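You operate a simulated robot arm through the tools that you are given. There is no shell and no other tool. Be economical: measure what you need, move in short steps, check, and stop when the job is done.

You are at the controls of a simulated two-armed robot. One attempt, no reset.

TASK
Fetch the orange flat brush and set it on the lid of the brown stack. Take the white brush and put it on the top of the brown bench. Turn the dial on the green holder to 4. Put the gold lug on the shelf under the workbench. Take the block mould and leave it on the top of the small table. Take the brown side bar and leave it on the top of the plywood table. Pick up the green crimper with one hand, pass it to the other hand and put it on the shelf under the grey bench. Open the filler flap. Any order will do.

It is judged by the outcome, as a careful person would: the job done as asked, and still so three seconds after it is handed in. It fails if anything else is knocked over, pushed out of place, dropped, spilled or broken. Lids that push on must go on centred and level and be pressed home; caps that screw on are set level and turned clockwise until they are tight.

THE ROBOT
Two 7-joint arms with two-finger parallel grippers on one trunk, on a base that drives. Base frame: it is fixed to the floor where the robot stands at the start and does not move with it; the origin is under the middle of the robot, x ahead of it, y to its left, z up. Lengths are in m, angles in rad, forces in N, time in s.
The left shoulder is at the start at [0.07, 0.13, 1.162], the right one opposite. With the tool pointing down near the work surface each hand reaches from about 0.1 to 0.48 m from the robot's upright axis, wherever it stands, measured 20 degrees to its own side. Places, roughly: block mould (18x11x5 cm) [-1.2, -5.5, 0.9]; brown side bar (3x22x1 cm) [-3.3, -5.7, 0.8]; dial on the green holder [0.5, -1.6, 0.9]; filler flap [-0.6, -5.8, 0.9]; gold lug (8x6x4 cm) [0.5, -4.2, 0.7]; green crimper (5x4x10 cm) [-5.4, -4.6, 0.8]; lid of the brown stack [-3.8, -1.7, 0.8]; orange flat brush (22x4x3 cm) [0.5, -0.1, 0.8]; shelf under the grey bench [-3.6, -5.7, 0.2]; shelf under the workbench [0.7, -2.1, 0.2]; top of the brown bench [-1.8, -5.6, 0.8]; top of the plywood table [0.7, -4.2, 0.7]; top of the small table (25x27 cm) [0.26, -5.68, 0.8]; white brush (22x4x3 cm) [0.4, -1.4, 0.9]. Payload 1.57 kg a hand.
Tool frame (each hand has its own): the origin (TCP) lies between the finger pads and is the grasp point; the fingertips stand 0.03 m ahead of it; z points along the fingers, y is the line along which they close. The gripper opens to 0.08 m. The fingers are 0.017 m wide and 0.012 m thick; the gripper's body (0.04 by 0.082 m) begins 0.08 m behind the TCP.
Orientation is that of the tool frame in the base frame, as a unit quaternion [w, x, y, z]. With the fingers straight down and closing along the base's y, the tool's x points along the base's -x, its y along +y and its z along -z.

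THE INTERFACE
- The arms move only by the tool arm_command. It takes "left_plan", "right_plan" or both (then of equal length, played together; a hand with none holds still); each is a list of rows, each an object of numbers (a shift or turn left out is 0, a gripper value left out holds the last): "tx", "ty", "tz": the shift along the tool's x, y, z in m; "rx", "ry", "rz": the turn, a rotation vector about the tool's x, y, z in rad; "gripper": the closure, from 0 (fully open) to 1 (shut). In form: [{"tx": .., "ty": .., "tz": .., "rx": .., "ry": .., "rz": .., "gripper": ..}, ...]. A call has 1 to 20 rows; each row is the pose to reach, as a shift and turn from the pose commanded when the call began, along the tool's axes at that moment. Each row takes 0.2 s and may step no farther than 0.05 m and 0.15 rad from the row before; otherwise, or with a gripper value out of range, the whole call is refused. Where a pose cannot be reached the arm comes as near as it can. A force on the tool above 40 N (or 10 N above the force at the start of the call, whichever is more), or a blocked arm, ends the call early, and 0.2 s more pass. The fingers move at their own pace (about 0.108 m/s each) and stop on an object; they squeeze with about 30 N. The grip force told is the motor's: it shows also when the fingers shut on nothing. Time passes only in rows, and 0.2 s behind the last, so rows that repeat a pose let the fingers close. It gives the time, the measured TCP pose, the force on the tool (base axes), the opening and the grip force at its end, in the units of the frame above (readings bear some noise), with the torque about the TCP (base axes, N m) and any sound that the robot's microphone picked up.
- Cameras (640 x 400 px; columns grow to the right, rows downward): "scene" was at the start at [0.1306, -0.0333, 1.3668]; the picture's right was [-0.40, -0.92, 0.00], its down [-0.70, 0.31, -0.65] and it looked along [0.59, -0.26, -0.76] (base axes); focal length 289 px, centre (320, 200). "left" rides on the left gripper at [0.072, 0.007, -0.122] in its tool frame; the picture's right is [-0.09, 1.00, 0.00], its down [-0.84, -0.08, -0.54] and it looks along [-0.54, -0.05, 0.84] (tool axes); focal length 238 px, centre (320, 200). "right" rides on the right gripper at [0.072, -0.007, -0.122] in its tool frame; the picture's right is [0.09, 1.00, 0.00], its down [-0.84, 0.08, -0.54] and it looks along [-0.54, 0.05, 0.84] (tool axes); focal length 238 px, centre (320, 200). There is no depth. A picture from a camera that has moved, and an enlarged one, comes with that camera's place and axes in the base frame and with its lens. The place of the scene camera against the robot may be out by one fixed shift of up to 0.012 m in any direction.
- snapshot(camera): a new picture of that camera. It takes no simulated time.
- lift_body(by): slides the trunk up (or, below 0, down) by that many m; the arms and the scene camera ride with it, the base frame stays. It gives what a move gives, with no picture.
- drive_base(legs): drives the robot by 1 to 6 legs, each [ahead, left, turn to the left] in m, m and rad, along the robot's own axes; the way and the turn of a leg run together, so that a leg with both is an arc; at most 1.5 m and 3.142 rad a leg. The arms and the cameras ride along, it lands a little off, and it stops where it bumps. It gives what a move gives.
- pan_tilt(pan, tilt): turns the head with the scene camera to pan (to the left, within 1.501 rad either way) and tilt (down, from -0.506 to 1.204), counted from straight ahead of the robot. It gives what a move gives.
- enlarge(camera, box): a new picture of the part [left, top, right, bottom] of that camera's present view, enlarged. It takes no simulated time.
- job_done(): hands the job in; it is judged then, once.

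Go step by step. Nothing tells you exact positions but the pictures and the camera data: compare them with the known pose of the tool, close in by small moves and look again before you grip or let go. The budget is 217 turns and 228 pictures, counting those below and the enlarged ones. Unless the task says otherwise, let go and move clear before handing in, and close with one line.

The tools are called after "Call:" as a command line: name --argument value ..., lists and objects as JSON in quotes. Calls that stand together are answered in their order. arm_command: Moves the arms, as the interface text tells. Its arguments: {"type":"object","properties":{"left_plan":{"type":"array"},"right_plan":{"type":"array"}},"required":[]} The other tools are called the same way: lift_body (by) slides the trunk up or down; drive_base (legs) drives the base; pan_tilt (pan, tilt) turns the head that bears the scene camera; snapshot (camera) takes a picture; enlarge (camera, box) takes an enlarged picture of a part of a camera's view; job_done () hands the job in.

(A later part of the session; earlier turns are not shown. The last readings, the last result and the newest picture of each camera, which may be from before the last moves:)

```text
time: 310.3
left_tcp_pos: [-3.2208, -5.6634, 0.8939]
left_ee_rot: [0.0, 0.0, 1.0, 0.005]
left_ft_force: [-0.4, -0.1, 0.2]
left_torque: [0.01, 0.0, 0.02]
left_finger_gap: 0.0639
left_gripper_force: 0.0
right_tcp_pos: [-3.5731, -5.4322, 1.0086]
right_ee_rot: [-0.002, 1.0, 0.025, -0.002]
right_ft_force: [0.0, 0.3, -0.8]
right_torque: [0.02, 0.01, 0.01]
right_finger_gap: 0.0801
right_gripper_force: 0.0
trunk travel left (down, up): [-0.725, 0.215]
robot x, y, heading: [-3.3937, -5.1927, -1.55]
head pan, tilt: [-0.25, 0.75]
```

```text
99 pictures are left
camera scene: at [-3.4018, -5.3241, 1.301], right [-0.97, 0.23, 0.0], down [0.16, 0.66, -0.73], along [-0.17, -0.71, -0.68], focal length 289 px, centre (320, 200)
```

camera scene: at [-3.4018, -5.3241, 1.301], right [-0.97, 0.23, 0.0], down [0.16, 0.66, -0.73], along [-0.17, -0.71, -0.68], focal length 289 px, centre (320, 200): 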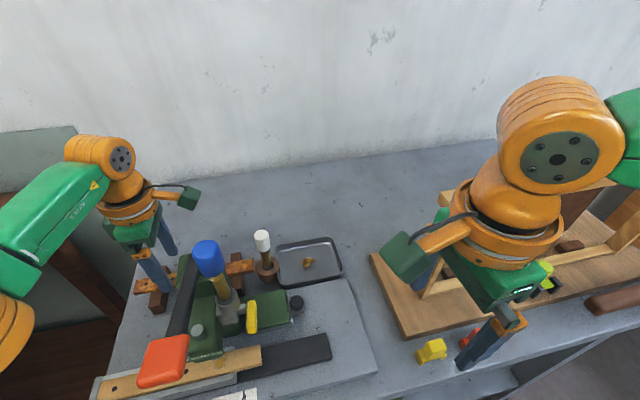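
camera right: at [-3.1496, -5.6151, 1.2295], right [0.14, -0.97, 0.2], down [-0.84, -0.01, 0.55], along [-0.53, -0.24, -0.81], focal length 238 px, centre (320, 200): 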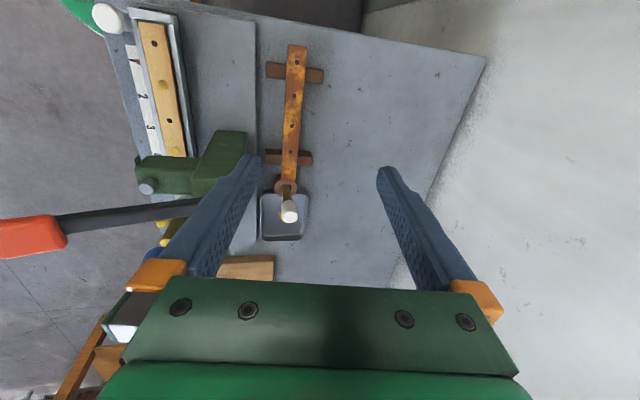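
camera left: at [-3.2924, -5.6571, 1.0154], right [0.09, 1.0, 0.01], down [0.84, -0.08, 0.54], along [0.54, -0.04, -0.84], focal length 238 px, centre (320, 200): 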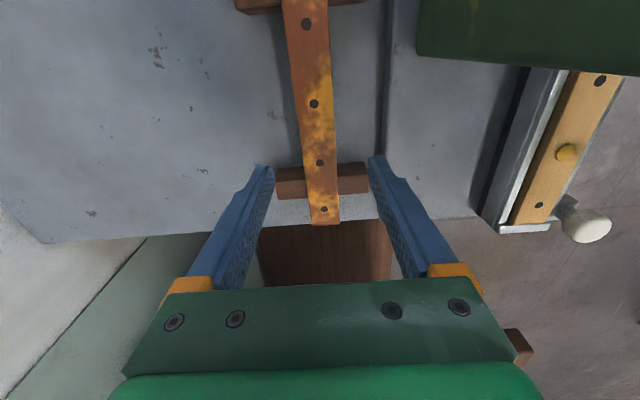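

The alignment is good and the bar's top is at z≈0.835. I'll lower 4.2 cm and close.

Call:
lift_body --by -0.042

Call:
arm_command --left_plan '[{"gripper": 0.5}, {"gripper": 0.8}, {"gripper": 1}, {"gripper": 1}, {"gripper": 1}]'

Call:
snapshot --camera "left"

```text
time: 311.1
left_tcp_pos: [-3.2223, -5.6619, 0.8533]
left_ee_rot: [0.0, -0.001, 1.0, 0.005]
left_ft_force: [-1.0, 0.1, 0.2]
left_torque: [0.01, -0.01, 0.0]
left_finger_gap: 0.0642
left_gripper_force: 0.1
right_tcp_pos: [-3.5738, -5.4329, 0.9667]
right_ee_rot: [-0.003, 1.0, 0.025, -0.001]
right_ft_force: [0.1, -0.9, -0.2]
right_torque: [0.0, 0.02, 0.02]
right_finger_gap: 0.0801
right_gripper_force: 0.1
trunk travel left (down, up): [-0.683, 0.257]
robot x, y, heading: [-3.3939, -5.1884, -1.55]
head pan, tilt: [-0.25, 0.75]
```

```text
time: 312.3
left_tcp_pos: [-3.2213, -5.6632, 0.8527]
left_ee_rot: [0.0, -0.001, 1.0, 0.005]
left_ft_force: [0.1, -0.2, 0.1]
left_torque: [-0.02, -0.01, -0.02]
left_finger_gap: 0.026
left_gripper_force: 29.8
right_tcp_pos: [-3.5737, -5.4337, 0.9659]
right_ee_rot: [-0.003, 1.0, 0.025, -0.002]
right_ft_force: [0.8, -0.3, 0.0]
right_torque: [-0.01, -0.01, -0.04]
right_finger_gap: 0.0797
right_gripper_force: 0.0
trunk travel left (down, up): [-0.683, 0.257]
robot x, y, heading: [-3.3932, -5.1913, -1.551]
head pan, tilt: [-0.25, 0.75]
```

```text
98 pictures are left
camera left: at [-3.2924, -5.6571, 0.9733], right [0.09, 1.0, 0.01], down [0.84, -0.08, 0.54], along [0.54, -0.04, -0.84], focal length 238 px, centre (320, 200)
```

left: 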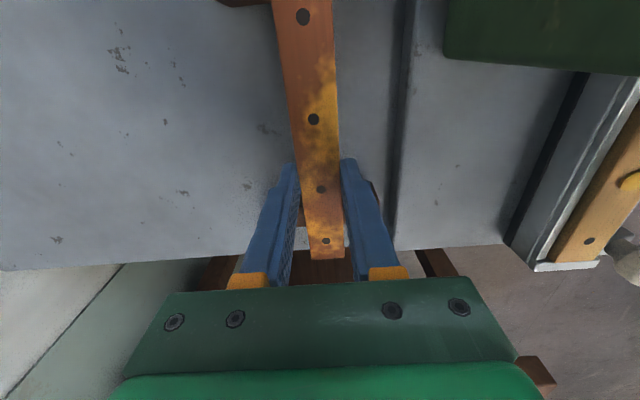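

The bar is gripped (gap 2.6 cm). I'll lift it straight up and back away.

Call:
lift_body --by 0.24

Call:
snapshot --camera "left"

Call:
snapshot --camera "scene"

```text
time: 314.8
left_tcp_pos: [-3.2204, -5.6627, 1.0924]
left_ee_rot: [0.0, -0.002, 1.0, 0.005]
left_ft_force: [0.2, 0.2, -0.5]
left_torque: [-0.01, -0.04, 0.0]
left_finger_gap: 0.0257
left_gripper_force: 29.7
right_tcp_pos: [-3.5737, -5.4327, 1.2066]
right_ee_rot: [-0.003, 1.0, 0.024, -0.001]
right_ft_force: [-0.2, 0.7, 0.1]
right_torque: [-0.01, 0.0, -0.01]
right_finger_gap: 0.0801
right_gripper_force: 0.0
trunk travel left (down, up): [-0.923, 0.017]
robot x, y, heading: [-3.394, -5.1875, -1.547]
head pan, tilt: [-0.25, 0.75]
```

```text
97 pictures are left
camera left: at [-3.2924, -5.6572, 1.2133], right [0.09, 1.0, 0.01], down [0.84, -0.08, 0.54], along [0.54, -0.04, -0.84], focal length 238 px, centre (320, 200)
```

left: 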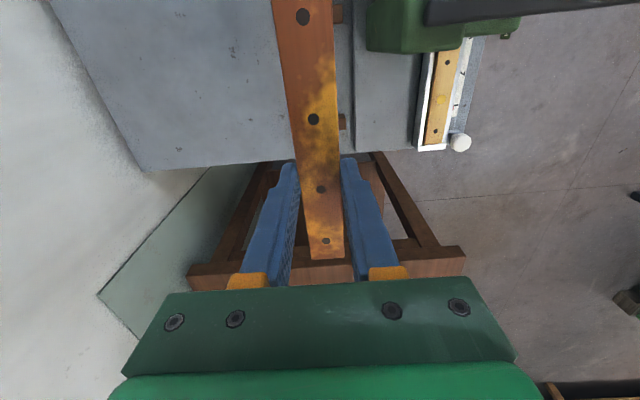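

```text
96 pictures are left
camera scene: at [-3.4018, -5.3242, 1.4989], right [-0.97, 0.23, 0.0], down [0.16, 0.66, -0.73], along [-0.17, -0.71, -0.68], focal length 289 px, centre (320, 200)
```

scene: 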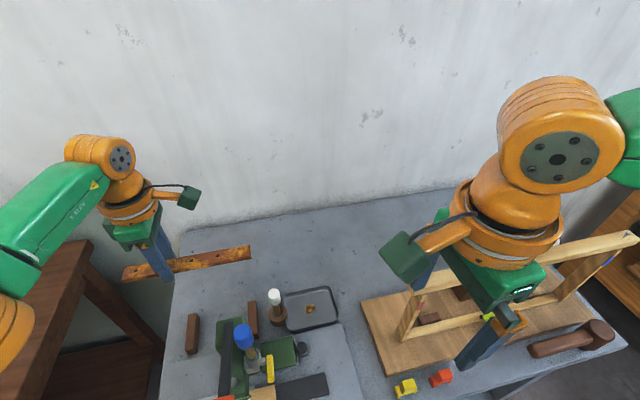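

The bar's underside would only just clear the blue handle, so I'll raise the left arm 10 cm. Then I'll back out and drive to the block mould's end of the brown bench.

Call:
arm_command --left_plan '[{"tz": -0.025}, {"tz": -0.05}, {"tz": -0.075}, {"tz": -0.1}, {"tz": -0.1}]'

Call:
drive_base --legs '[[-0.6, 0, 0], [0, 1.5, 0], [0, 0.65, 0]]'

Call:
pan_tilt --pan 0 --tilt 0.6

Call:
snapshot --camera "scene"

```text
time: 316.0
left_tcp_pos: [-3.2203, -5.6611, 1.1926]
left_ee_rot: [0.001, -0.001, 1.0, 0.005]
left_ft_force: [-0.2, 0.0, -0.4]
left_torque: [-0.05, 0.0, -0.03]
left_finger_gap: 0.0254
left_gripper_force: 29.8
right_tcp_pos: [-3.5726, -5.4341, 1.2077]
right_ee_rot: [-0.002, 1.0, 0.024, -0.002]
right_ft_force: [0.2, 0.3, 0.9]
right_torque: [0.02, -0.02, 0.05]
right_finger_gap: 0.0802
right_gripper_force: 0.1
trunk travel left (down, up): [-0.923, 0.017]
robot x, y, heading: [-3.3915, -5.1943, -1.549]
head pan, tilt: [-0.25, 0.75]
```

```text
time: 329.7
left_tcp_pos: [-1.0583, -4.9963, 1.1927]
left_ee_rot: [0.001, -0.016, 1.0, 0.006]
left_ft_force: [0.1, 0.4, -0.5]
left_torque: [-0.02, -0.05, -0.02]
left_finger_gap: 0.0259
left_gripper_force: 30.0
right_tcp_pos: [-1.4172, -4.7779, 1.2066]
right_ee_rot: [-0.003, 0.999, 0.038, -0.001]
right_ft_force: [-0.4, 0.7, 0.1]
right_torque: [-0.01, -0.02, 0.0]
right_finger_gap: 0.0798
right_gripper_force: 0.2
trunk travel left (down, up): [-0.923, 0.017]
robot x, y, heading: [-1.2418, -4.5262, -1.519]
head pan, tilt: [-0.25, 0.75]
```

```text
time: 330.5
left_tcp_pos: [-1.057, -4.9959, 1.1943]
left_ee_rot: [0.0, -0.015, 1.0, 0.005]
left_ft_force: [0.1, 0.1, -0.2]
left_torque: [-0.02, 0.0, -0.02]
left_finger_gap: 0.0257
left_gripper_force: 29.9
right_tcp_pos: [-1.4166, -4.7773, 1.206]
right_ee_rot: [-0.002, 0.999, 0.039, -0.001]
right_ft_force: [-0.4, -0.2, 0.7]
right_torque: [-0.02, -0.02, 0.02]
right_finger_gap: 0.0799
right_gripper_force: 0.1
trunk travel left (down, up): [-0.923, 0.017]
robot x, y, heading: [-1.2404, -4.5322, -1.527]
head pan, tilt: [0.0, 0.6]
```

```text
95 pictures are left
camera scene: at [-1.2265, -4.6712, 1.5118], right [-1.0, -0.05, 0.0], down [-0.03, 0.56, -0.82], along [0.04, -0.82, -0.57], focal length 289 px, centre (320, 200)
```

scene: 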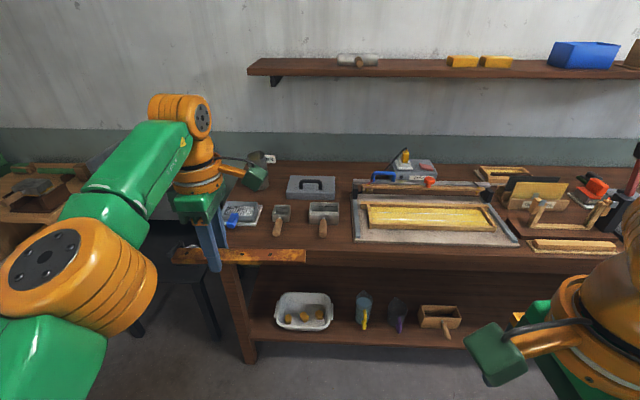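

I'll enlarge the metal moulds in front to identify the block mould.

Call:
enlarge --camera "scene" --box '[220, 165, 360, 255]'

```text
4.44 times, centred on (290, 210) of scene
camera zoom: at [-1.2265, -4.6712, 1.5118], right [-1.0, -0.05, 0.0], down [-0.03, 0.56, -0.82], along [0.04, -0.82, -0.57], focal length 1283 px, centre (453, 156)
```

zoom: 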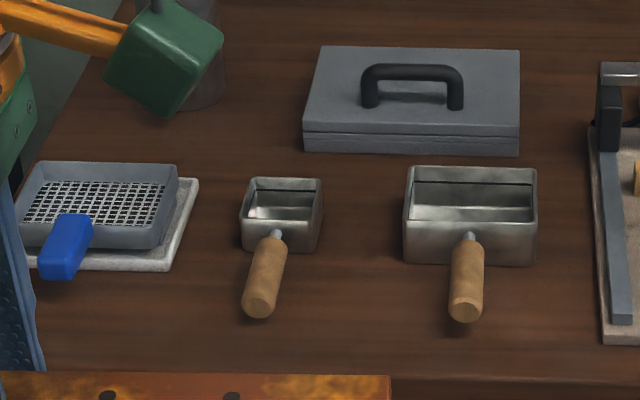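

The block mould is the wider metal box with a wooden handle, the handle lying at x≈-1.202, y -5.38 to -5.47. I'll turn the right hand to straddle the handle, retract the left, and drive up.

Call:
arm_command --right_plan '[{"rz": -0.14}, {"rz": -0.28}, {"rz": -0.42}, {"rz": -0.56}, {"rz": -0.7}, {"rz": -0.84}, {"rz": -0.98}, {"rz": -1.12}, {"rz": -1.26}, {"rz": -1.4}, {"rz": -1.53}]' --left_plan '[{"ty": 0.02}, {"ty": 0.04}, {"ty": 0.06}, {"ty": 0.08}, {"ty": 0.1}, {"ty": 0.12}, {"ty": 0.14}, {"ty": 0.16}, {"ty": 0.18}, {"ty": 0.18}, {"ty": 0.18}]'

Call:
drive_base --legs '[[0, 0.17, -0.045], [0.5, 0, 0]]'

Call:
snapshot --camera "right"

Call:
snapshot --camera "scene"

```text
time: 332.9
left_tcp_pos: [-1.0625, -4.9779, 1.2395]
left_ee_rot: [-0.001, -0.017, 1.0, 0.006]
left_ft_force: [-0.4, -0.2, 0.0]
left_torque: [0.05, -0.01, -0.02]
left_finger_gap: 0.0258
left_gripper_force: 30.2
left hand out of reach, approached as far as the arm can: row 1, 2, 3, 4, 5, 6, 7, 8, 9, 10, 11
right_tcp_pos: [-1.4156, -4.777, 1.2072]
right_ee_rot: [-0.003, 0.694, 0.72, 0.001]
right_ft_force: [1.3, 0.2, 0.4]
right_torque: [-0.02, 0.03, -0.01]
right_finger_gap: 0.0797
right_gripper_force: 0.0
trunk travel left (down, up): [-0.923, 0.017]
robot x, y, heading: [-1.2408, -4.533, -1.525]
head pan, tilt: [0.0, 0.6]
```

```text
time: 336.9
left_tcp_pos: [-0.921, -5.4809, 1.2398]
left_ee_rot: [0.0, 0.013, 1.0, 0.005]
left_ft_force: [0.2, 0.3, -0.5]
left_torque: [-0.02, 0.0, -0.01]
left_finger_gap: 0.0255
left_gripper_force: 30.3
right_tcp_pos: [-1.2611, -5.2623, 1.2086]
right_ee_rot: [-0.002, 0.714, 0.7, 0.0]
right_ft_force: [0.0, 0.5, -0.5]
right_torque: [-0.04, -0.02, 0.02]
right_finger_gap: 0.0801
right_gripper_force: 0.1
trunk travel left (down, up): [-0.923, 0.017]
robot x, y, heading: [-1.0741, -5.0257, -1.581]
head pan, tilt: [0.0, 0.6]
```

```text
93 pictures are left
camera right: at [-1.2663, -5.1898, 1.3295], right [1.0, 0.07, 0.0], down [0.06, -0.84, 0.54], along [0.04, -0.54, -0.84], focal length 238 px, centre (320, 200)
```

right: 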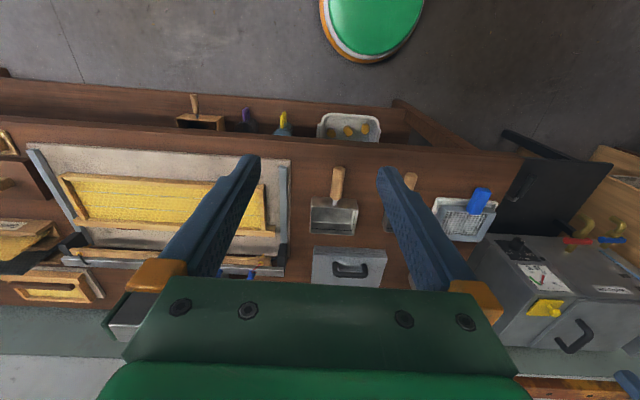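

```text
92 pictures are left
camera scene: at [-1.0664, -5.1645, 1.5121], right [-1.0, 0.01, 0.0], down [0.01, 0.56, -0.83], along [-0.01, -0.83, -0.56], focal length 289 px, centre (320, 200)
```

scene: 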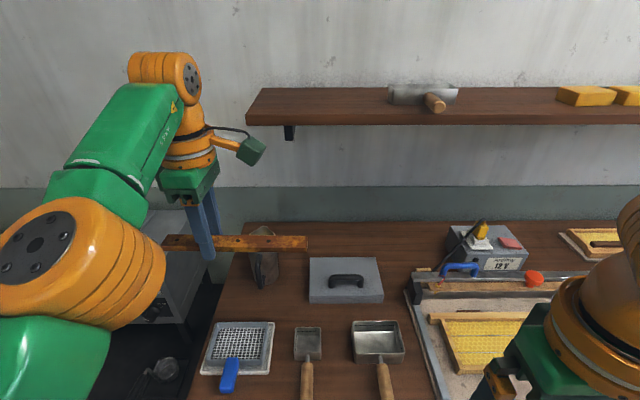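

I'll bring the right hand above the handle root at about (-1.208, -5.455) and down to z≈1.03.

Call:
arm_command --right_plan '[{"tx": -0.03, "ty": 0.01}, {"tx": -0.06, "ty": 0.02}, {"tx": -0.09, "ty": 0.03, "tz": 0.02}, {"tx": -0.12, "ty": 0.04, "tz": 0.05}, {"tx": -0.15, "ty": 0.05, "tz": 0.08}, {"tx": -0.175, "ty": 0.057, "tz": 0.11}, {"tx": -0.192, "ty": 0.057, "tz": 0.145}, {"tx": -0.192, "ty": 0.057, "tz": 0.18}, {"tx": -0.192, "ty": 0.057, "tz": 0.18}]'

Call:
snapshot --camera "right"

```text
time: 338.9
left_tcp_pos: [-0.9201, -5.4832, 1.239]
left_ee_rot: [0.0, 0.013, 1.0, 0.006]
left_ft_force: [0.8, -0.8, 0.3]
left_torque: [-0.01, 0.05, -0.02]
left_finger_gap: 0.0257
left_gripper_force: 29.5
right_tcp_pos: [-1.2447, -5.4152, 1.0549]
right_ee_rot: [-0.003, 0.714, 0.7, 0.001]
right_ft_force: [-0.3, -1.1, 0.4]
right_torque: [-0.02, 0.0, 0.0]
right_finger_gap: 0.0802
right_gripper_force: 0.1
right hand out of reach, approached as far as the arm can: row 6, 7, 8, 9
trunk travel left (down, up): [-0.923, 0.017]
robot x, y, heading: [-1.0746, -5.0273, -1.575]
head pan, tilt: [0.0, 0.6]
```

```text
91 pictures are left
camera right: at [-1.2492, -5.343, 1.1777], right [1.0, 0.07, 0.0], down [0.06, -0.84, 0.54], along [0.04, -0.54, -0.84], focal length 238 px, centre (320, 200)
```

right: 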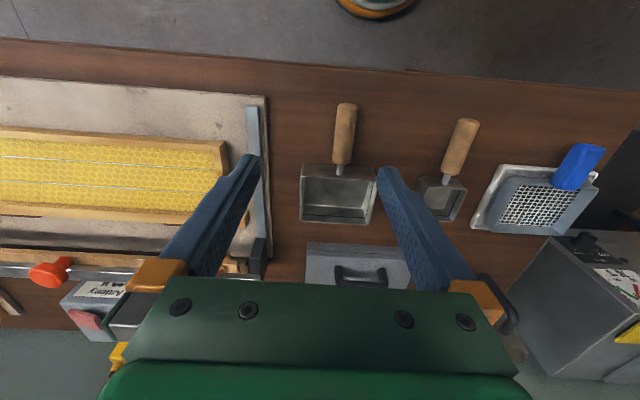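

The handle is at x≈-1.213, root y≈-5.469, z≈0.885. I'll nudge the base, lower the trunk 10 cm and recheck.

Call:
drive_base --legs '[[0.037, 0.032, 0]]'

Call:
lift_body --by -0.11

Call:
snapshot --camera "right"

```text
time: 339.8
left_tcp_pos: [-0.8948, -5.5125, 1.2427]
left_ee_rot: [0.003, 0.013, 1.0, 0.003]
left_ft_force: [-0.9, 0.6, 0.8]
left_torque: [-0.02, -0.05, -0.02]
left_finger_gap: 0.0257
left_gripper_force: 30.5
right_tcp_pos: [-1.2168, -5.4442, 1.0573]
right_ee_rot: [0.002, 0.715, 0.699, 0.0]
right_ft_force: [-0.5, 0.6, 0.8]
right_torque: [-0.05, -0.05, 0.01]
right_finger_gap: 0.08
right_gripper_force: 0.0
trunk travel left (down, up): [-0.923, 0.017]
robot x, y, heading: [-1.0398, -5.0628, -1.581]
head pan, tilt: [0.0, 0.6]
```

```text
time: 341.2
left_tcp_pos: [-0.889, -5.5197, 1.1286]
left_ee_rot: [0.0, 0.013, 1.0, 0.006]
left_ft_force: [-0.6, 0.7, -0.4]
left_torque: [0.02, -0.05, -0.02]
left_finger_gap: 0.0256
left_gripper_force: 30.1
right_tcp_pos: [-1.2114, -5.4521, 0.945]
right_ee_rot: [-0.004, 0.714, 0.7, 0.001]
right_ft_force: [0.4, -0.1, -0.8]
right_torque: [-0.02, 0.02, 0.01]
right_finger_gap: 0.0799
right_gripper_force: 0.1
trunk travel left (down, up): [-0.813, 0.127]
robot x, y, heading: [-1.0441, -5.0645, -1.578]
head pan, tilt: [0.0, 0.6]
```

```text
90 pictures are left
camera right: at [-1.2177, -5.3795, 1.068], right [1.0, 0.07, 0.0], down [0.06, -0.84, 0.54], along [0.04, -0.54, -0.84], focal length 238 px, centre (320, 200)
```

right: 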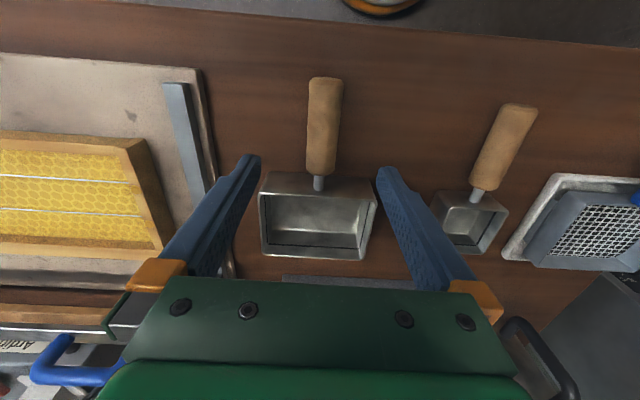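

It's centred. I'll lower 5 cm and grip the handle.

Call:
lift_body --by -0.052

Call:
arm_command --right_plan '[{"gripper": 0.4}, {"gripper": 0.8}, {"gripper": 1}, {"gripper": 1}, {"gripper": 1}]'

Call:
lift_body --by 0.05

Call:
snapshot --camera "right"

Call:
snapshot --camera "scene"

```text
time: 342.1
left_tcp_pos: [-0.8887, -5.519, 1.0769]
left_ee_rot: [0.0, 0.013, 1.0, 0.006]
left_ft_force: [0.0, 0.2, -0.2]
left_torque: [-0.02, 0.01, 0.03]
left_finger_gap: 0.0254
left_gripper_force: 30.3
right_tcp_pos: [-1.2109, -5.4508, 0.8945]
right_ee_rot: [-0.004, 0.714, 0.7, 0.0]
right_ft_force: [0.2, 0.1, 0.4]
right_torque: [0.0, 0.02, 0.0]
right_finger_gap: 0.0802
right_gripper_force: 0.1
trunk travel left (down, up): [-0.761, 0.179]
robot x, y, heading: [-1.0419, -5.0631, -1.583]
head pan, tilt: [0.0, 0.6]
```

```text
time: 343.3
left_tcp_pos: [-0.8879, -5.52, 1.0769]
left_ee_rot: [0.0, 0.013, 1.0, 0.006]
left_ft_force: [0.4, 0.1, -0.6]
left_torque: [-0.02, 0.0, 0.0]
left_finger_gap: 0.0258
left_gripper_force: 30.7
right_tcp_pos: [-1.2118, -5.4516, 0.8939]
right_ee_rot: [-0.003, 0.714, 0.7, 0.0]
right_ft_force: [0.3, -0.7, -0.1]
right_torque: [-0.06, -0.02, 0.11]
right_finger_gap: 0.0257
right_gripper_force: 30.0
trunk travel left (down, up): [-0.761, 0.179]
robot x, y, heading: [-1.0432, -5.0636, -1.578]
head pan, tilt: [0.0, 0.6]
```

```text
time: 344.2
left_tcp_pos: [-0.8896, -5.5209, 1.1262]
left_ee_rot: [0.0, 0.013, 1.0, 0.006]
left_ft_force: [0.3, -0.1, -0.3]
left_torque: [0.0, -0.01, -0.02]
left_finger_gap: 0.0259
left_gripper_force: 30.3
right_tcp_pos: [-1.2127, -5.4503, 0.9423]
right_ee_rot: [-0.003, 0.714, 0.7, 0.001]
right_ft_force: [0.7, -0.1, -3.0]
right_torque: [0.24, 0.02, -0.01]
right_finger_gap: 0.0254
right_gripper_force: 29.5
trunk travel left (down, up): [-0.811, 0.129]
robot x, y, heading: [-1.0416, -5.0631, -1.58]
head pan, tilt: [0.0, 0.6]
```

```text
89 pictures are left
camera right: at [-1.2179, -5.3805, 1.0656], right [1.0, 0.07, 0.0], down [0.06, -0.84, 0.54], along [0.04, -0.54, -0.84], focal length 238 px, centre (320, 200)
```

right: 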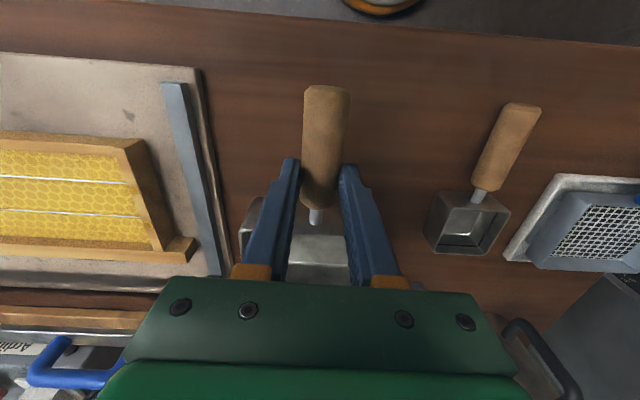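

```text
88 pictures are left
camera scene: at [-1.0352, -5.2053, 1.3998], right [-1.0, 0.01, 0.0], down [0.01, 0.57, -0.82], along [-0.01, -0.82, -0.57], focal length 289 px, centre (320, 200)
```

scene: 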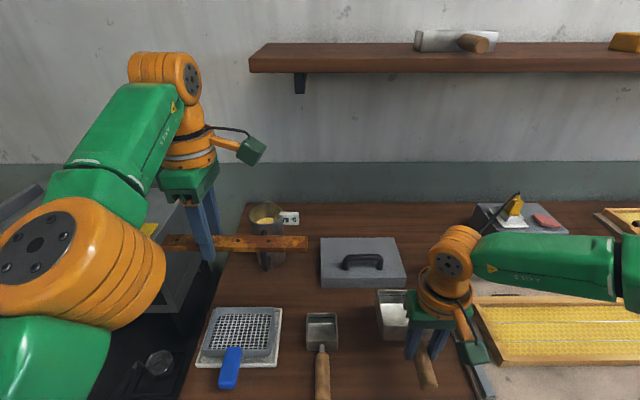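

The mould is held level. I'll lift higher, back off and drive toward the small table.

Call:
lift_body --by 0.12

Call:
drive_base --legs '[[-0.5, 0, 0], [0, 1.15, 0]]'

Call:
pan_tilt --pan 0.0 --tilt 0.6

Call:
snapshot --camera "scene"

Call:
snapshot --camera "right"

```text
time: 345.8
left_tcp_pos: [-0.8887, -5.521, 1.2471]
left_ee_rot: [0.001, 0.013, 1.0, 0.006]
left_ft_force: [-0.5, -0.5, -0.6]
left_torque: [-0.03, 0.0, -0.01]
left_finger_gap: 0.0257
left_gripper_force: 30.1
right_tcp_pos: [-1.2127, -5.4513, 1.0625]
right_ee_rot: [-0.003, 0.715, 0.699, 0.001]
right_ft_force: [-0.2, 0.5, -3.1]
right_torque: [0.2, 0.02, -0.01]
right_finger_gap: 0.0256
right_gripper_force: 29.8
trunk travel left (down, up): [-0.931, 0.009]
robot x, y, heading: [-1.0425, -5.0598, -1.581]
head pan, tilt: [0.0, 0.6]
```

```text
time: 354.1
left_tcp_pos: [0.2673, -5.0366, 1.247]
left_ee_rot: [0.001, 0.012, 1.0, 0.006]
left_ft_force: [-0.8, -0.2, -0.3]
left_torque: [0.0, 0.0, 0.0]
left_finger_gap: 0.0256
left_gripper_force: 29.8
right_tcp_pos: [-0.0558, -4.9688, 1.0648]
right_ee_rot: [-0.003, 0.714, 0.701, 0.002]
right_ft_force: [-0.1, 0.5, -2.1]
right_torque: [0.2, -0.02, 0.0]
right_finger_gap: 0.0255
right_gripper_force: 30.1
trunk travel left (down, up): [-0.931, 0.009]
robot x, y, heading: [0.1141, -4.581, -1.576]
head pan, tilt: [0.0, 0.6]
```

```text
time: 354.7
left_tcp_pos: [0.2687, -5.0371, 1.2477]
left_ee_rot: [0.0, 0.012, 1.0, 0.007]
left_ft_force: [-0.3, -0.7, 0.2]
left_torque: [-0.01, 0.0, 0.01]
left_finger_gap: 0.0259
left_gripper_force: 30.0
right_tcp_pos: [-0.0557, -4.9681, 1.0627]
right_ee_rot: [-0.004, 0.714, 0.7, 0.001]
right_ft_force: [0.9, -0.6, -2.4]
right_torque: [0.21, 0.02, 0.02]
right_finger_gap: 0.0254
right_gripper_force: 29.7
trunk travel left (down, up): [-0.931, 0.009]
robot x, y, heading: [0.1148, -4.5788, -1.582]
head pan, tilt: [0.0, 0.6]
```

```text
87 pictures are left
camera scene: at [0.1217, -4.7207, 1.5197], right [-1.0, 0.01, 0.0], down [0.01, 0.57, -0.82], along [-0.01, -0.82, -0.57], focal length 289 px, centre (320, 200)
```

scene: 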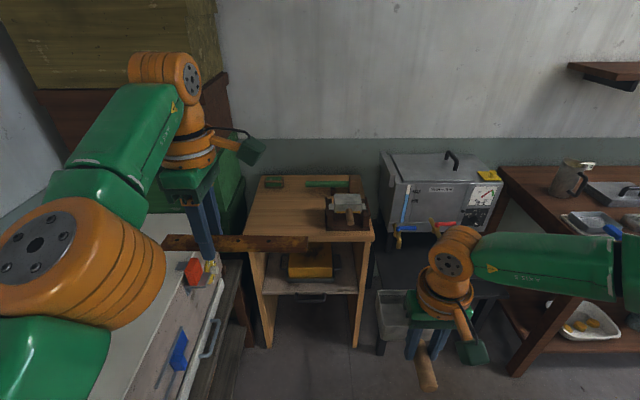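

```text
86 pictures are left
camera right: at [-0.0607, -4.8963, 1.1856], right [1.0, 0.07, 0.0], down [0.06, -0.84, 0.54], along [0.04, -0.54, -0.84], focal length 238 px, centre (320, 200)
```

right: 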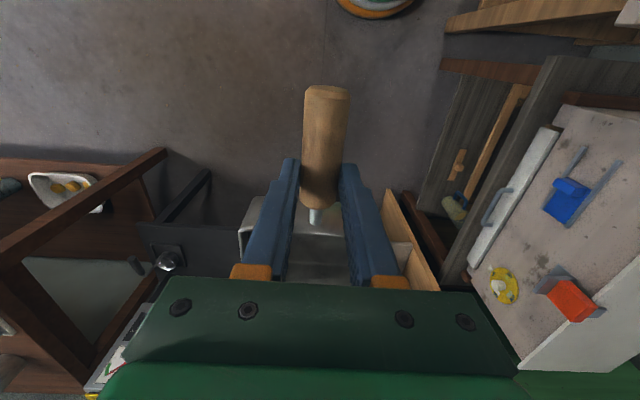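

The small table's free area is left-centre, but with the bar in the left hand it's tight near the hive tower. So I'll place the side bar on the plywood table first: back off and turn to face it.

Call:
drive_base --legs '[[0.3, -0.25, 0], [-0.6, 0, 0], [0, 0, 1.571]]'

Call:
pan_tilt --pan 0.0 --tilt 0.65

Call:
snapshot --camera "scene"

```text
time: 364.0
left_tcp_pos: [0.328, -4.1387, 1.2465]
left_ee_rot: [-0.004, -0.694, 0.72, 0.004]
left_ft_force: [0.3, 0.1, -0.1]
left_torque: [0.01, 0.03, 0.02]
left_finger_gap: 0.0259
left_gripper_force: 29.8
right_tcp_pos: [0.2563, -4.4625, 1.0636]
right_ee_rot: [-0.003, 0.015, 1.0, -0.001]
right_ft_force: [-0.2, -0.5, -2.7]
right_torque: [-0.02, 0.19, 0.0]
right_finger_gap: 0.0256
right_gripper_force: 29.6
trunk travel left (down, up): [-0.931, 0.009]
robot x, y, heading: [-0.1283, -4.2918, -0.013]
head pan, tilt: [0.0, 0.6]
```

```text
time: 364.6
left_tcp_pos: [0.3285, -4.138, 1.2468]
left_ee_rot: [-0.004, -0.694, 0.72, 0.003]
left_ft_force: [-0.3, -0.3, -1.2]
left_torque: [0.01, 0.0, -0.03]
left_finger_gap: 0.0258
left_gripper_force: 30.2
right_tcp_pos: [0.2557, -4.4619, 1.064]
right_ee_rot: [-0.002, 0.015, 1.0, -0.001]
right_ft_force: [0.4, -0.2, -1.6]
right_torque: [-0.04, 0.2, 0.01]
right_finger_gap: 0.0256
right_gripper_force: 30.2
trunk travel left (down, up): [-0.931, 0.009]
robot x, y, heading: [-0.1279, -4.2886, -0.018]
head pan, tilt: [0.0, 0.649]
```

```text
85 pictures are left
camera scene: at [0.0171, -4.2931, 1.5155], right [-0.02, -1.0, 0.0], down [-0.6, 0.01, -0.8], along [0.8, -0.02, -0.61], focal length 289 px, centre (320, 200)
```

scene: 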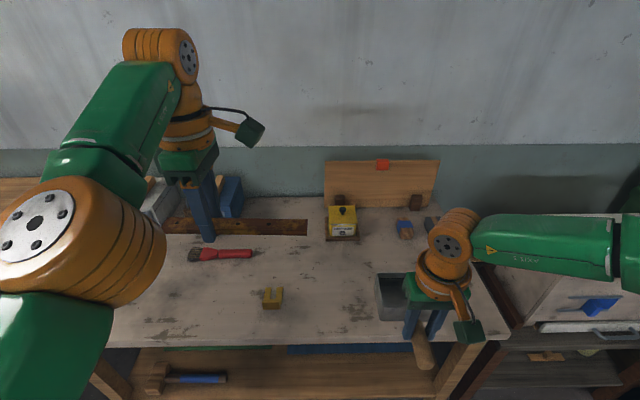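

The plywood table's front edge is at x≈0.41, the gold lug at about (0.54, -4.17), and the left-front area is free. I'll raise and retract the mould hand, lower the left arm, and drive in to set the bar at about (0.55, -3.94).

Call:
arm_command --right_plan '[{"tz": -0.03, "tx": 0.0}, {"tz": -0.06, "tx": 0.01}, {"tz": -0.09, "tx": 0.03}, {"tz": -0.12, "tx": 0.05}, {"tz": -0.15, "tx": 0.07}, {"tz": -0.18, "tx": 0.09}, {"tz": -0.2, "tx": 0.11}, {"tz": -0.2, "tx": 0.13}]' --left_plan '[{"tz": 0.02}, {"tz": 0.04}, {"tz": 0.06}, {"tz": 0.08}, {"tz": 0.1}, {"tz": 0.12}, {"tz": 0.14}, {"tz": 0.15}]'

Call:
drive_base --legs '[[0, 0.24, 0], [0.24, 0, 0]]'

Call:
snapshot --camera "scene"

Call:
snapshot --camera "left"

```text
time: 366.4
left_tcp_pos: [0.3586, -4.1391, 1.1023]
left_ee_rot: [-0.004, -0.695, 0.719, 0.004]
left_ft_force: [-0.1, 0.7, 0.1]
left_torque: [0.02, -0.02, -0.02]
left_finger_gap: 0.0258
left_gripper_force: 29.9
left hand out of reach, approached as far as the arm can: row 1, 2, 3, 4, 5, 6, 7, 8
right_tcp_pos: [0.1242, -4.4581, 1.2653]
right_ee_rot: [-0.003, 0.015, 1.0, -0.002]
right_ft_force: [-0.4, -0.5, -3.1]
right_torque: [0.01, 0.18, -0.03]
right_finger_gap: 0.0257
right_gripper_force: 30.7
trunk travel left (down, up): [-0.931, 0.009]
robot x, y, heading: [-0.1324, -4.2887, -0.02]
head pan, tilt: [0.0, 0.649]
```

```text
time: 369.6
left_tcp_pos: [0.6016, -3.8992, 1.1035]
left_ee_rot: [-0.003, -0.695, 0.719, 0.004]
left_ft_force: [-0.3, -0.4, 0.6]
left_torque: [0.0, -0.02, 0.02]
left_finger_gap: 0.0254
left_gripper_force: 29.9
right_tcp_pos: [0.3668, -4.2188, 1.2654]
right_ee_rot: [0.0, 0.014, 1.0, -0.001]
right_ft_force: [0.1, 0.5, -3.2]
right_torque: [0.02, 0.19, 0.01]
right_finger_gap: 0.0257
right_gripper_force: 30.4
trunk travel left (down, up): [-0.931, 0.009]
robot x, y, heading: [0.1154, -4.0507, -0.016]
head pan, tilt: [0.0, 0.649]
```

```text
84 pictures are left
camera scene: at [0.256, -4.0541, 1.516], right [-0.02, -1.0, 0.0], down [-0.6, 0.01, -0.8], along [0.8, -0.01, -0.6], focal length 289 px, centre (320, 200)
```

scene: 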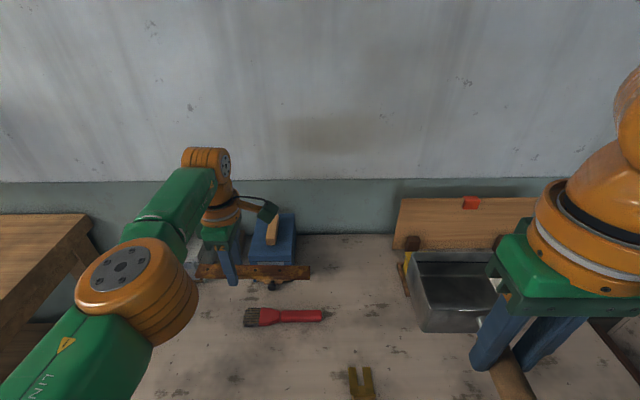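

```text
83 pictures are left
camera left: at [0.5941, -3.9711, 1.2243], right [-0.99, 0.13, 0.01], down [0.11, 0.83, 0.54], along [0.06, 0.54, -0.84], focal length 238 px, centre (320, 200)
```

left: 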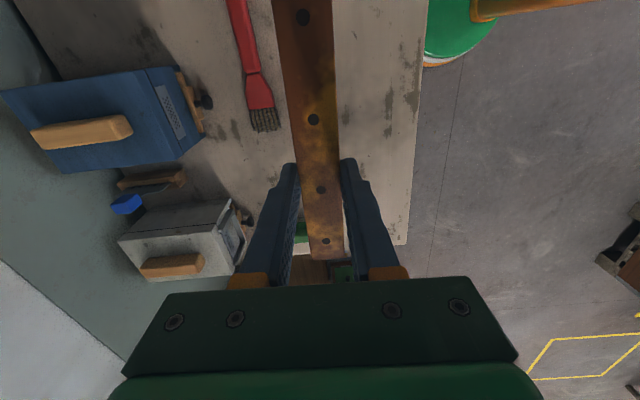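

The area beneath the bar is clear. I'll lower the trunk 0.3 and then take small steps.

Call:
lift_body --by -0.3

Call:
lift_body --by -0.025

Call:
snapshot --camera "left"

Call:
snapshot --camera "scene"

```text
time: 372.6
left_tcp_pos: [0.6052, -3.8979, 0.802]
left_ee_rot: [-0.004, -0.695, 0.719, 0.004]
left_ft_force: [-0.1, -0.1, 0.1]
left_torque: [-0.01, 0.01, -0.02]
left_finger_gap: 0.0258
left_gripper_force: 29.9
right_tcp_pos: [0.3706, -4.2181, 0.9649]
right_ee_rot: [-0.003, 0.013, 1.0, -0.002]
right_ft_force: [0.1, -0.1, -2.3]
right_torque: [-0.01, 0.19, 0.0]
right_finger_gap: 0.0257
right_gripper_force: 30.0
trunk travel left (down, up): [-0.631, 0.309]
robot x, y, heading: [0.1127, -4.0487, -0.02]
head pan, tilt: [0.0, 0.649]
```

```text
time: 373.3
left_tcp_pos: [0.605, -3.8992, 0.777]
left_ee_rot: [-0.005, -0.694, 0.72, 0.004]
left_ft_force: [0.1, 0.1, -0.8]
left_torque: [0.05, -0.01, 0.03]
left_finger_gap: 0.0257
left_gripper_force: 29.2
right_tcp_pos: [0.3709, -4.2176, 0.9387]
right_ee_rot: [-0.003, 0.014, 1.0, -0.002]
right_ft_force: [-0.7, -0.2, -2.2]
right_torque: [0.01, 0.18, -0.01]
right_finger_gap: 0.0257
right_gripper_force: 30.3
trunk travel left (down, up): [-0.606, 0.334]
robot x, y, heading: [0.1139, -4.0497, -0.021]
head pan, tilt: [0.0, 0.649]
```

```text
82 pictures are left
camera left: at [0.5981, -3.9706, 0.8973], right [-0.99, 0.13, 0.01], down [0.11, 0.83, 0.54], along [0.06, 0.54, -0.84], focal length 238 px, centre (320, 200)
```

left: 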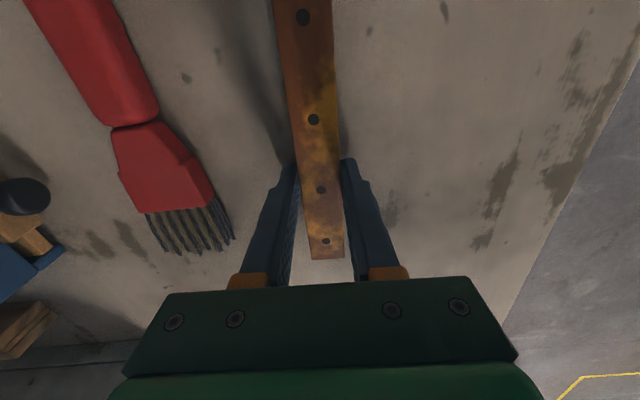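

```text
81 pictures are left
camera scene: at [0.261, -4.0535, 1.1904], right [-0.02, -1.0, 0.0], down [-0.6, 0.01, -0.8], along [0.8, -0.01, -0.6], focal length 289 px, centre (320, 200)
```

scene: 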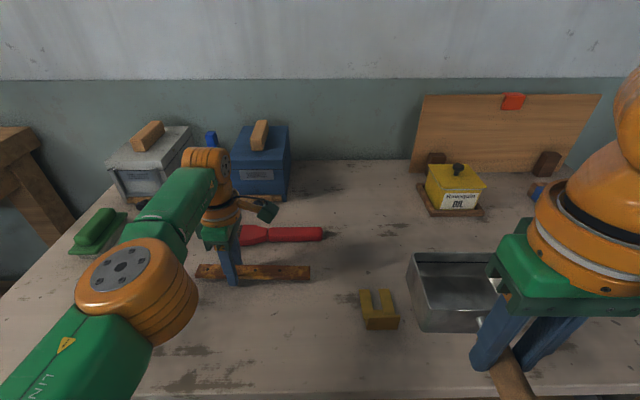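

Call:
lift_body --by -0.016

Call:
lift_body --by -0.006

Call:
lift_body --by -0.005

Call:
snapshot --camera "left"

```text
time: 373.8
left_tcp_pos: [0.6045, -3.8995, 0.7704]
left_ee_rot: [0.002, -0.695, 0.719, -0.001]
left_ft_force: [-7.0, -1.8, 12.5]
left_torque: [-0.08, 0.47, -0.02]
left_finger_gap: 0.0258
left_gripper_force: 29.9
right_tcp_pos: [0.3659, -4.2191, 0.9285]
right_ee_rot: [-0.001, 0.014, 1.0, -0.001]
right_ft_force: [0.3, 0.1, -2.4]
right_torque: [0.0, 0.22, -0.02]
right_finger_gap: 0.0254
right_gripper_force: 29.9
trunk travel left (down, up): [-0.593, 0.347]
robot x, y, heading: [0.1137, -4.0485, -0.016]
head pan, tilt: [0.0, 0.649]
stopped: the force on the tool passed its limit at 54 N (the readings are from after the stop); the commanded pose is now the measured one
```

```text
time: 374.2
left_tcp_pos: [0.6032, -3.9002, 0.7705]
left_ee_rot: [0.007, -0.695, 0.719, -0.003]
left_ft_force: [-8.7, -2.0, 18.8]
left_torque: [-0.12, 0.63, -0.01]
left_finger_gap: 0.0256
left_gripper_force: 29.9
right_tcp_pos: [0.3636, -4.2195, 0.925]
right_ee_rot: [0.001, 0.013, 1.0, -0.002]
right_ft_force: [-1.1, 0.1, -2.7]
right_torque: [-0.01, 0.16, 0.0]
right_finger_gap: 0.0253
right_gripper_force: 30.6
trunk travel left (down, up): [-0.59, 0.35]
robot x, y, heading: [0.1138, -4.0481, -0.019]
head pan, tilt: [0.0, 0.649]
stopped: the force on the tool passed its limit at 46 N (the readings are from after the stop); the commanded pose is now the measured one
```

```text
time: 374.6
left_tcp_pos: [0.6034, -3.9005, 0.7706]
left_ee_rot: [0.009, -0.694, 0.72, -0.006]
left_ft_force: [-11.1, -2.0, 20.7]
left_torque: [-0.15, 0.75, 0.02]
left_finger_gap: 0.0258
left_gripper_force: 29.6
right_tcp_pos: [0.3638, -4.2198, 0.923]
right_ee_rot: [0.0, 0.014, 1.0, 0.0]
right_ft_force: [-0.5, 0.2, -2.5]
right_torque: [-0.02, 0.17, 0.01]
right_finger_gap: 0.0257
right_gripper_force: 29.7
trunk travel left (down, up): [-0.587, 0.353]
robot x, y, heading: [0.1147, -4.0515, -0.014]
head pan, tilt: [0.0, 0.649]
stopped: the force on the tool passed its limit at 46 N (the readings are from after the stop); the commanded pose is now the measured one
```

```text
80 pictures are left
camera left: at [0.5929, -3.9712, 0.8906], right [-0.99, 0.13, -0.02], down [0.1, 0.83, 0.55], along [0.09, 0.54, -0.84], focal length 238 px, centre (320, 200)
```

left: 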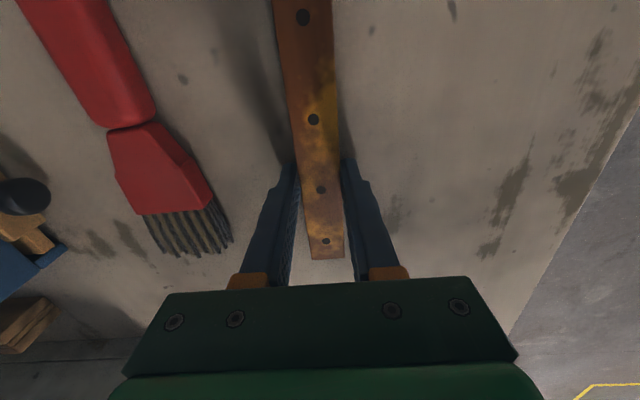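

The table is at z≈0.74 and the bar is touching. I'll ease up slightly and release.

Call:
lift_body --by 0.004

Call:
arm_command --left_plan '[{"gripper": 0.7}, {"gripper": 0.5}, {"gripper": 0.3}, {"gripper": 0.2}, {"gripper": 0.2}]'

Call:
lift_body --by 0.15

Call:
snapshot --camera "left"

Call:
snapshot --camera "scene"

```text
time: 375.2
left_tcp_pos: [0.6082, -3.8981, 0.7704]
left_ee_rot: [0.008, -0.695, 0.719, -0.004]
left_ft_force: [-6.0, -1.2, 5.9]
left_torque: [-0.05, 0.31, -0.01]
left_finger_gap: 0.0259
left_gripper_force: 30.2
right_tcp_pos: [0.3673, -4.2184, 0.9253]
right_ee_rot: [-0.002, 0.014, 1.0, -0.001]
right_ft_force: [-0.2, 0.0, -2.0]
right_torque: [0.03, 0.2, 0.0]
right_finger_gap: 0.0259
right_gripper_force: 30.4
trunk travel left (down, up): [-0.591, 0.349]
robot x, y, heading: [0.1148, -4.0497, -0.019]
head pan, tilt: [0.0, 0.649]
```

```text
time: 376.5
left_tcp_pos: [0.6116, -3.8982, 0.7715]
left_ee_rot: [0.009, -0.694, 0.72, -0.006]
left_ft_force: [10.3, 0.1, 13.1]
left_torque: [-0.06, 0.25, 0.03]
left_finger_gap: 0.0552
left_gripper_force: 0.1
right_tcp_pos: [0.3695, -4.218, 0.924]
right_ee_rot: [-0.003, 0.014, 1.0, -0.001]
right_ft_force: [0.5, -0.7, -2.7]
right_torque: [-0.05, 0.2, -0.02]
right_finger_gap: 0.0255
right_gripper_force: 30.0
trunk travel left (down, up): [-0.591, 0.349]
robot x, y, heading: [0.1146, -4.0467, -0.025]
head pan, tilt: [0.0, 0.649]
stopped in row 5 (left hand): the force on the tool passed its limit at 41 N (the readings are from after the stop); the commanded pose is now the measured one
```

```text
time: 378.3
left_tcp_pos: [0.6096, -3.8983, 0.9192]
left_ee_rot: [0.008, -0.694, 0.72, -0.004]
left_ft_force: [0.8, -0.6, 1.3]
left_torque: [0.05, 0.0, -0.01]
left_finger_gap: 0.064
left_gripper_force: 0.0
right_tcp_pos: [0.3703, -4.218, 1.0758]
right_ee_rot: [-0.004, 0.013, 1.0, -0.002]
right_ft_force: [-0.5, -0.5, -2.6]
right_torque: [0.02, 0.2, 0.06]
right_finger_gap: 0.0255
right_gripper_force: 29.6
trunk travel left (down, up): [-0.741, 0.199]
robot x, y, heading: [0.1138, -4.0488, -0.015]
head pan, tilt: [0.0, 0.649]
```

```text
79 pictures are left
camera left: at [0.6007, -3.9696, 1.0402], right [-0.99, 0.13, -0.02], down [0.1, 0.83, 0.55], along [0.08, 0.54, -0.84], focal length 238 px, centre (320, 200)
```

left: 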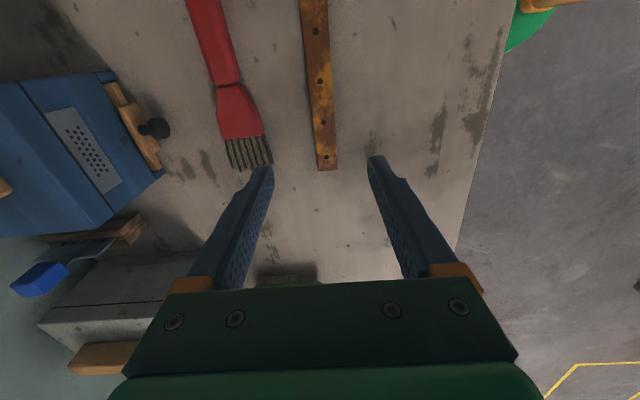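

```text
78 pictures are left
camera scene: at [0.2616, -4.0534, 1.3258], right [-0.02, -1.0, 0.0], down [-0.6, 0.01, -0.8], along [0.8, -0.01, -0.61], focal length 289 px, centre (320, 200)
```

scene: 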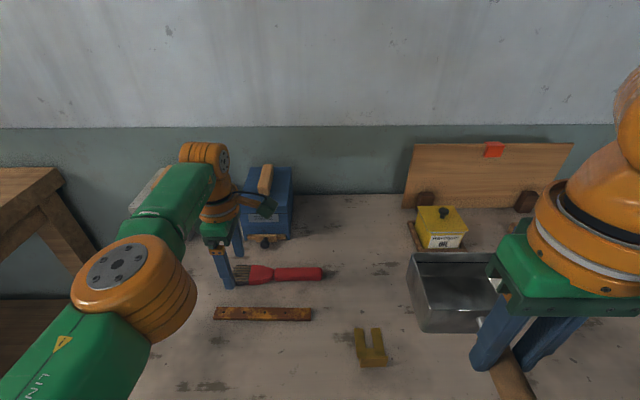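

The side bar lies on the plywood table. Next I'll pick up the gold lug at about (0.535, -4.15) with the left hand: turn it to close along y, pull it back 7.5 cm, and shift the base right.

Call:
arm_command --left_plan '[{"ty": 0.007, "rz": 0.14}, {"ty": 0.014, "rz": 0.28}, {"ty": 0.021, "rz": 0.42}, {"ty": 0.028, "rz": 0.56}, {"ty": 0.035, "rz": 0.7}, {"ty": 0.042, "rz": 0.84}, {"ty": 0.049, "rz": 0.98}, {"ty": 0.056, "rz": 1.12}, {"ty": 0.063, "rz": 1.26}, {"ty": 0.07, "rz": 1.4}, {"ty": 0.075, "rz": 1.53, "gripper": 0}]'

Call:
drive_base --legs '[[0, -0.25, 0.015]]'

Call:
snapshot --camera "left"

```text
time: 380.7
left_tcp_pos: [0.6035, -3.9048, 0.9237]
left_ee_rot: [-0.009, -0.005, 1.0, -0.001]
left_ft_force: [0.3, 0.5, 0.2]
left_torque: [0.04, 0.01, 0.0]
left_finger_gap: 0.08
left_gripper_force: 0.1
left hand out of reach, approached as far as the arm can: row 1, 2, 3, 4, 5, 6, 7, 8, 9, 10, 11
right_tcp_pos: [0.3699, -4.2192, 1.0742]
right_ee_rot: [-0.003, 0.014, 1.0, -0.001]
right_ft_force: [0.2, -0.7, -3.2]
right_torque: [0.04, 0.21, -0.01]
right_finger_gap: 0.0258
right_gripper_force: 30.3
trunk travel left (down, up): [-0.741, 0.199]
robot x, y, heading: [0.1158, -4.0508, -0.018]
head pan, tilt: [0.0, 0.649]
```

```text
time: 382.5
left_tcp_pos: [0.598, -4.1419, 0.9231]
left_ee_rot: [-0.01, -0.015, 1.0, -0.004]
left_ft_force: [-0.6, 0.5, -0.2]
left_torque: [0.0, 0.03, 0.0]
left_finger_gap: 0.0799
left_gripper_force: 0.0
right_tcp_pos: [0.3717, -4.4612, 1.0756]
right_ee_rot: [-0.003, 0.005, 1.0, -0.003]
right_ft_force: [0.9, 0.4, -2.5]
right_torque: [0.0, 0.18, 0.0]
right_finger_gap: 0.0258
right_gripper_force: 29.8
trunk travel left (down, up): [-0.741, 0.199]
robot x, y, heading: [0.1145, -4.2966, 0.001]
head pan, tilt: [0.0, 0.649]
```

```text
77 pictures are left
camera left: at [0.5305, -4.1373, 1.0449], right [0.06, 1.0, -0.01], down [0.85, -0.05, 0.53], along [0.53, -0.04, -0.85], focal length 238 px, centre (320, 200)
```

left: 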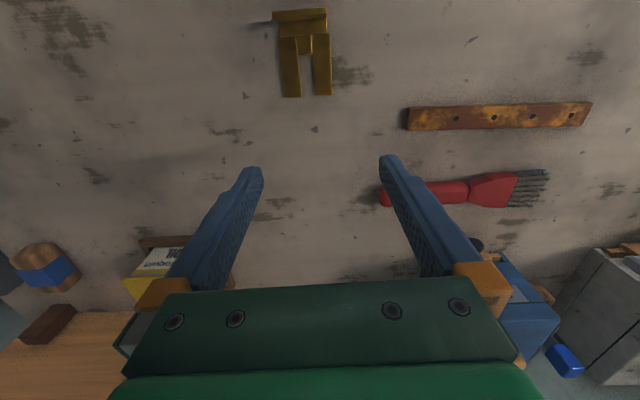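

The lug spans x 0.50–0.57 at y≈-4.157. I'll back the base 6.5 cm, shift right 1.5 cm, lower the trunk and check before gripping.

Call:
drive_base --legs '[[-0.066, -0.015, 0]]'

Call:
lift_body --by -0.09

Call:
snapshot --camera "left"

```text
time: 383.5
left_tcp_pos: [0.5377, -4.1575, 0.921]
left_ee_rot: [-0.012, -0.014, 1.0, -0.003]
left_ft_force: [0.5, -0.2, -0.2]
left_torque: [-0.04, 0.01, -0.03]
left_finger_gap: 0.0801
left_gripper_force: 0.1
right_tcp_pos: [0.3095, -4.4765, 1.0748]
right_ee_rot: [-0.005, 0.004, 1.0, -0.002]
right_ft_force: [0.3, 0.2, -2.1]
right_torque: [-0.03, 0.21, 0.01]
right_finger_gap: 0.0256
right_gripper_force: 29.9
trunk travel left (down, up): [-0.741, 0.199]
robot x, y, heading: [0.0473, -4.313, 0.001]
head pan, tilt: [0.0, 0.649]
```

```text
time: 384.8
left_tcp_pos: [0.5331, -4.1597, 0.8323]
left_ee_rot: [-0.008, -0.015, 1.0, -0.003]
left_ft_force: [-0.2, 0.1, -0.3]
left_torque: [0.0, 0.0, 0.02]
left_finger_gap: 0.0797
left_gripper_force: 0.2
right_tcp_pos: [0.3059, -4.4778, 0.9856]
right_ee_rot: [-0.003, 0.006, 1.0, -0.001]
right_ft_force: [0.6, 0.7, -2.1]
right_torque: [0.02, 0.19, 0.0]
right_finger_gap: 0.0256
right_gripper_force: 30.0
trunk travel left (down, up): [-0.651, 0.289]
robot x, y, heading: [0.0427, -4.3113, -0.007]
head pan, tilt: [0.0, 0.649]
```

```text
76 pictures are left
camera left: at [0.4653, -4.1536, 0.9553], right [0.06, 1.0, -0.01], down [0.85, -0.05, 0.53], along [0.53, -0.04, -0.85], focal length 238 px, centre (320, 200)
```

left: 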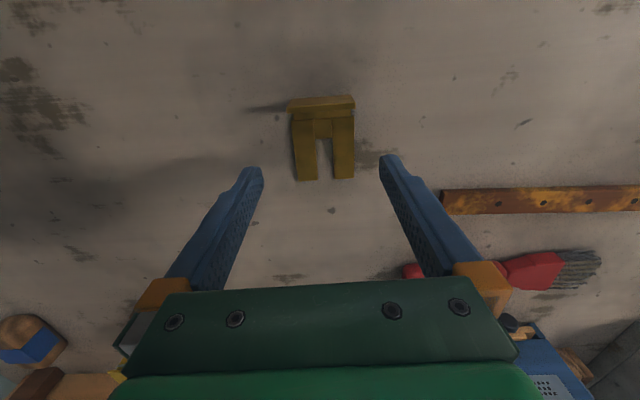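

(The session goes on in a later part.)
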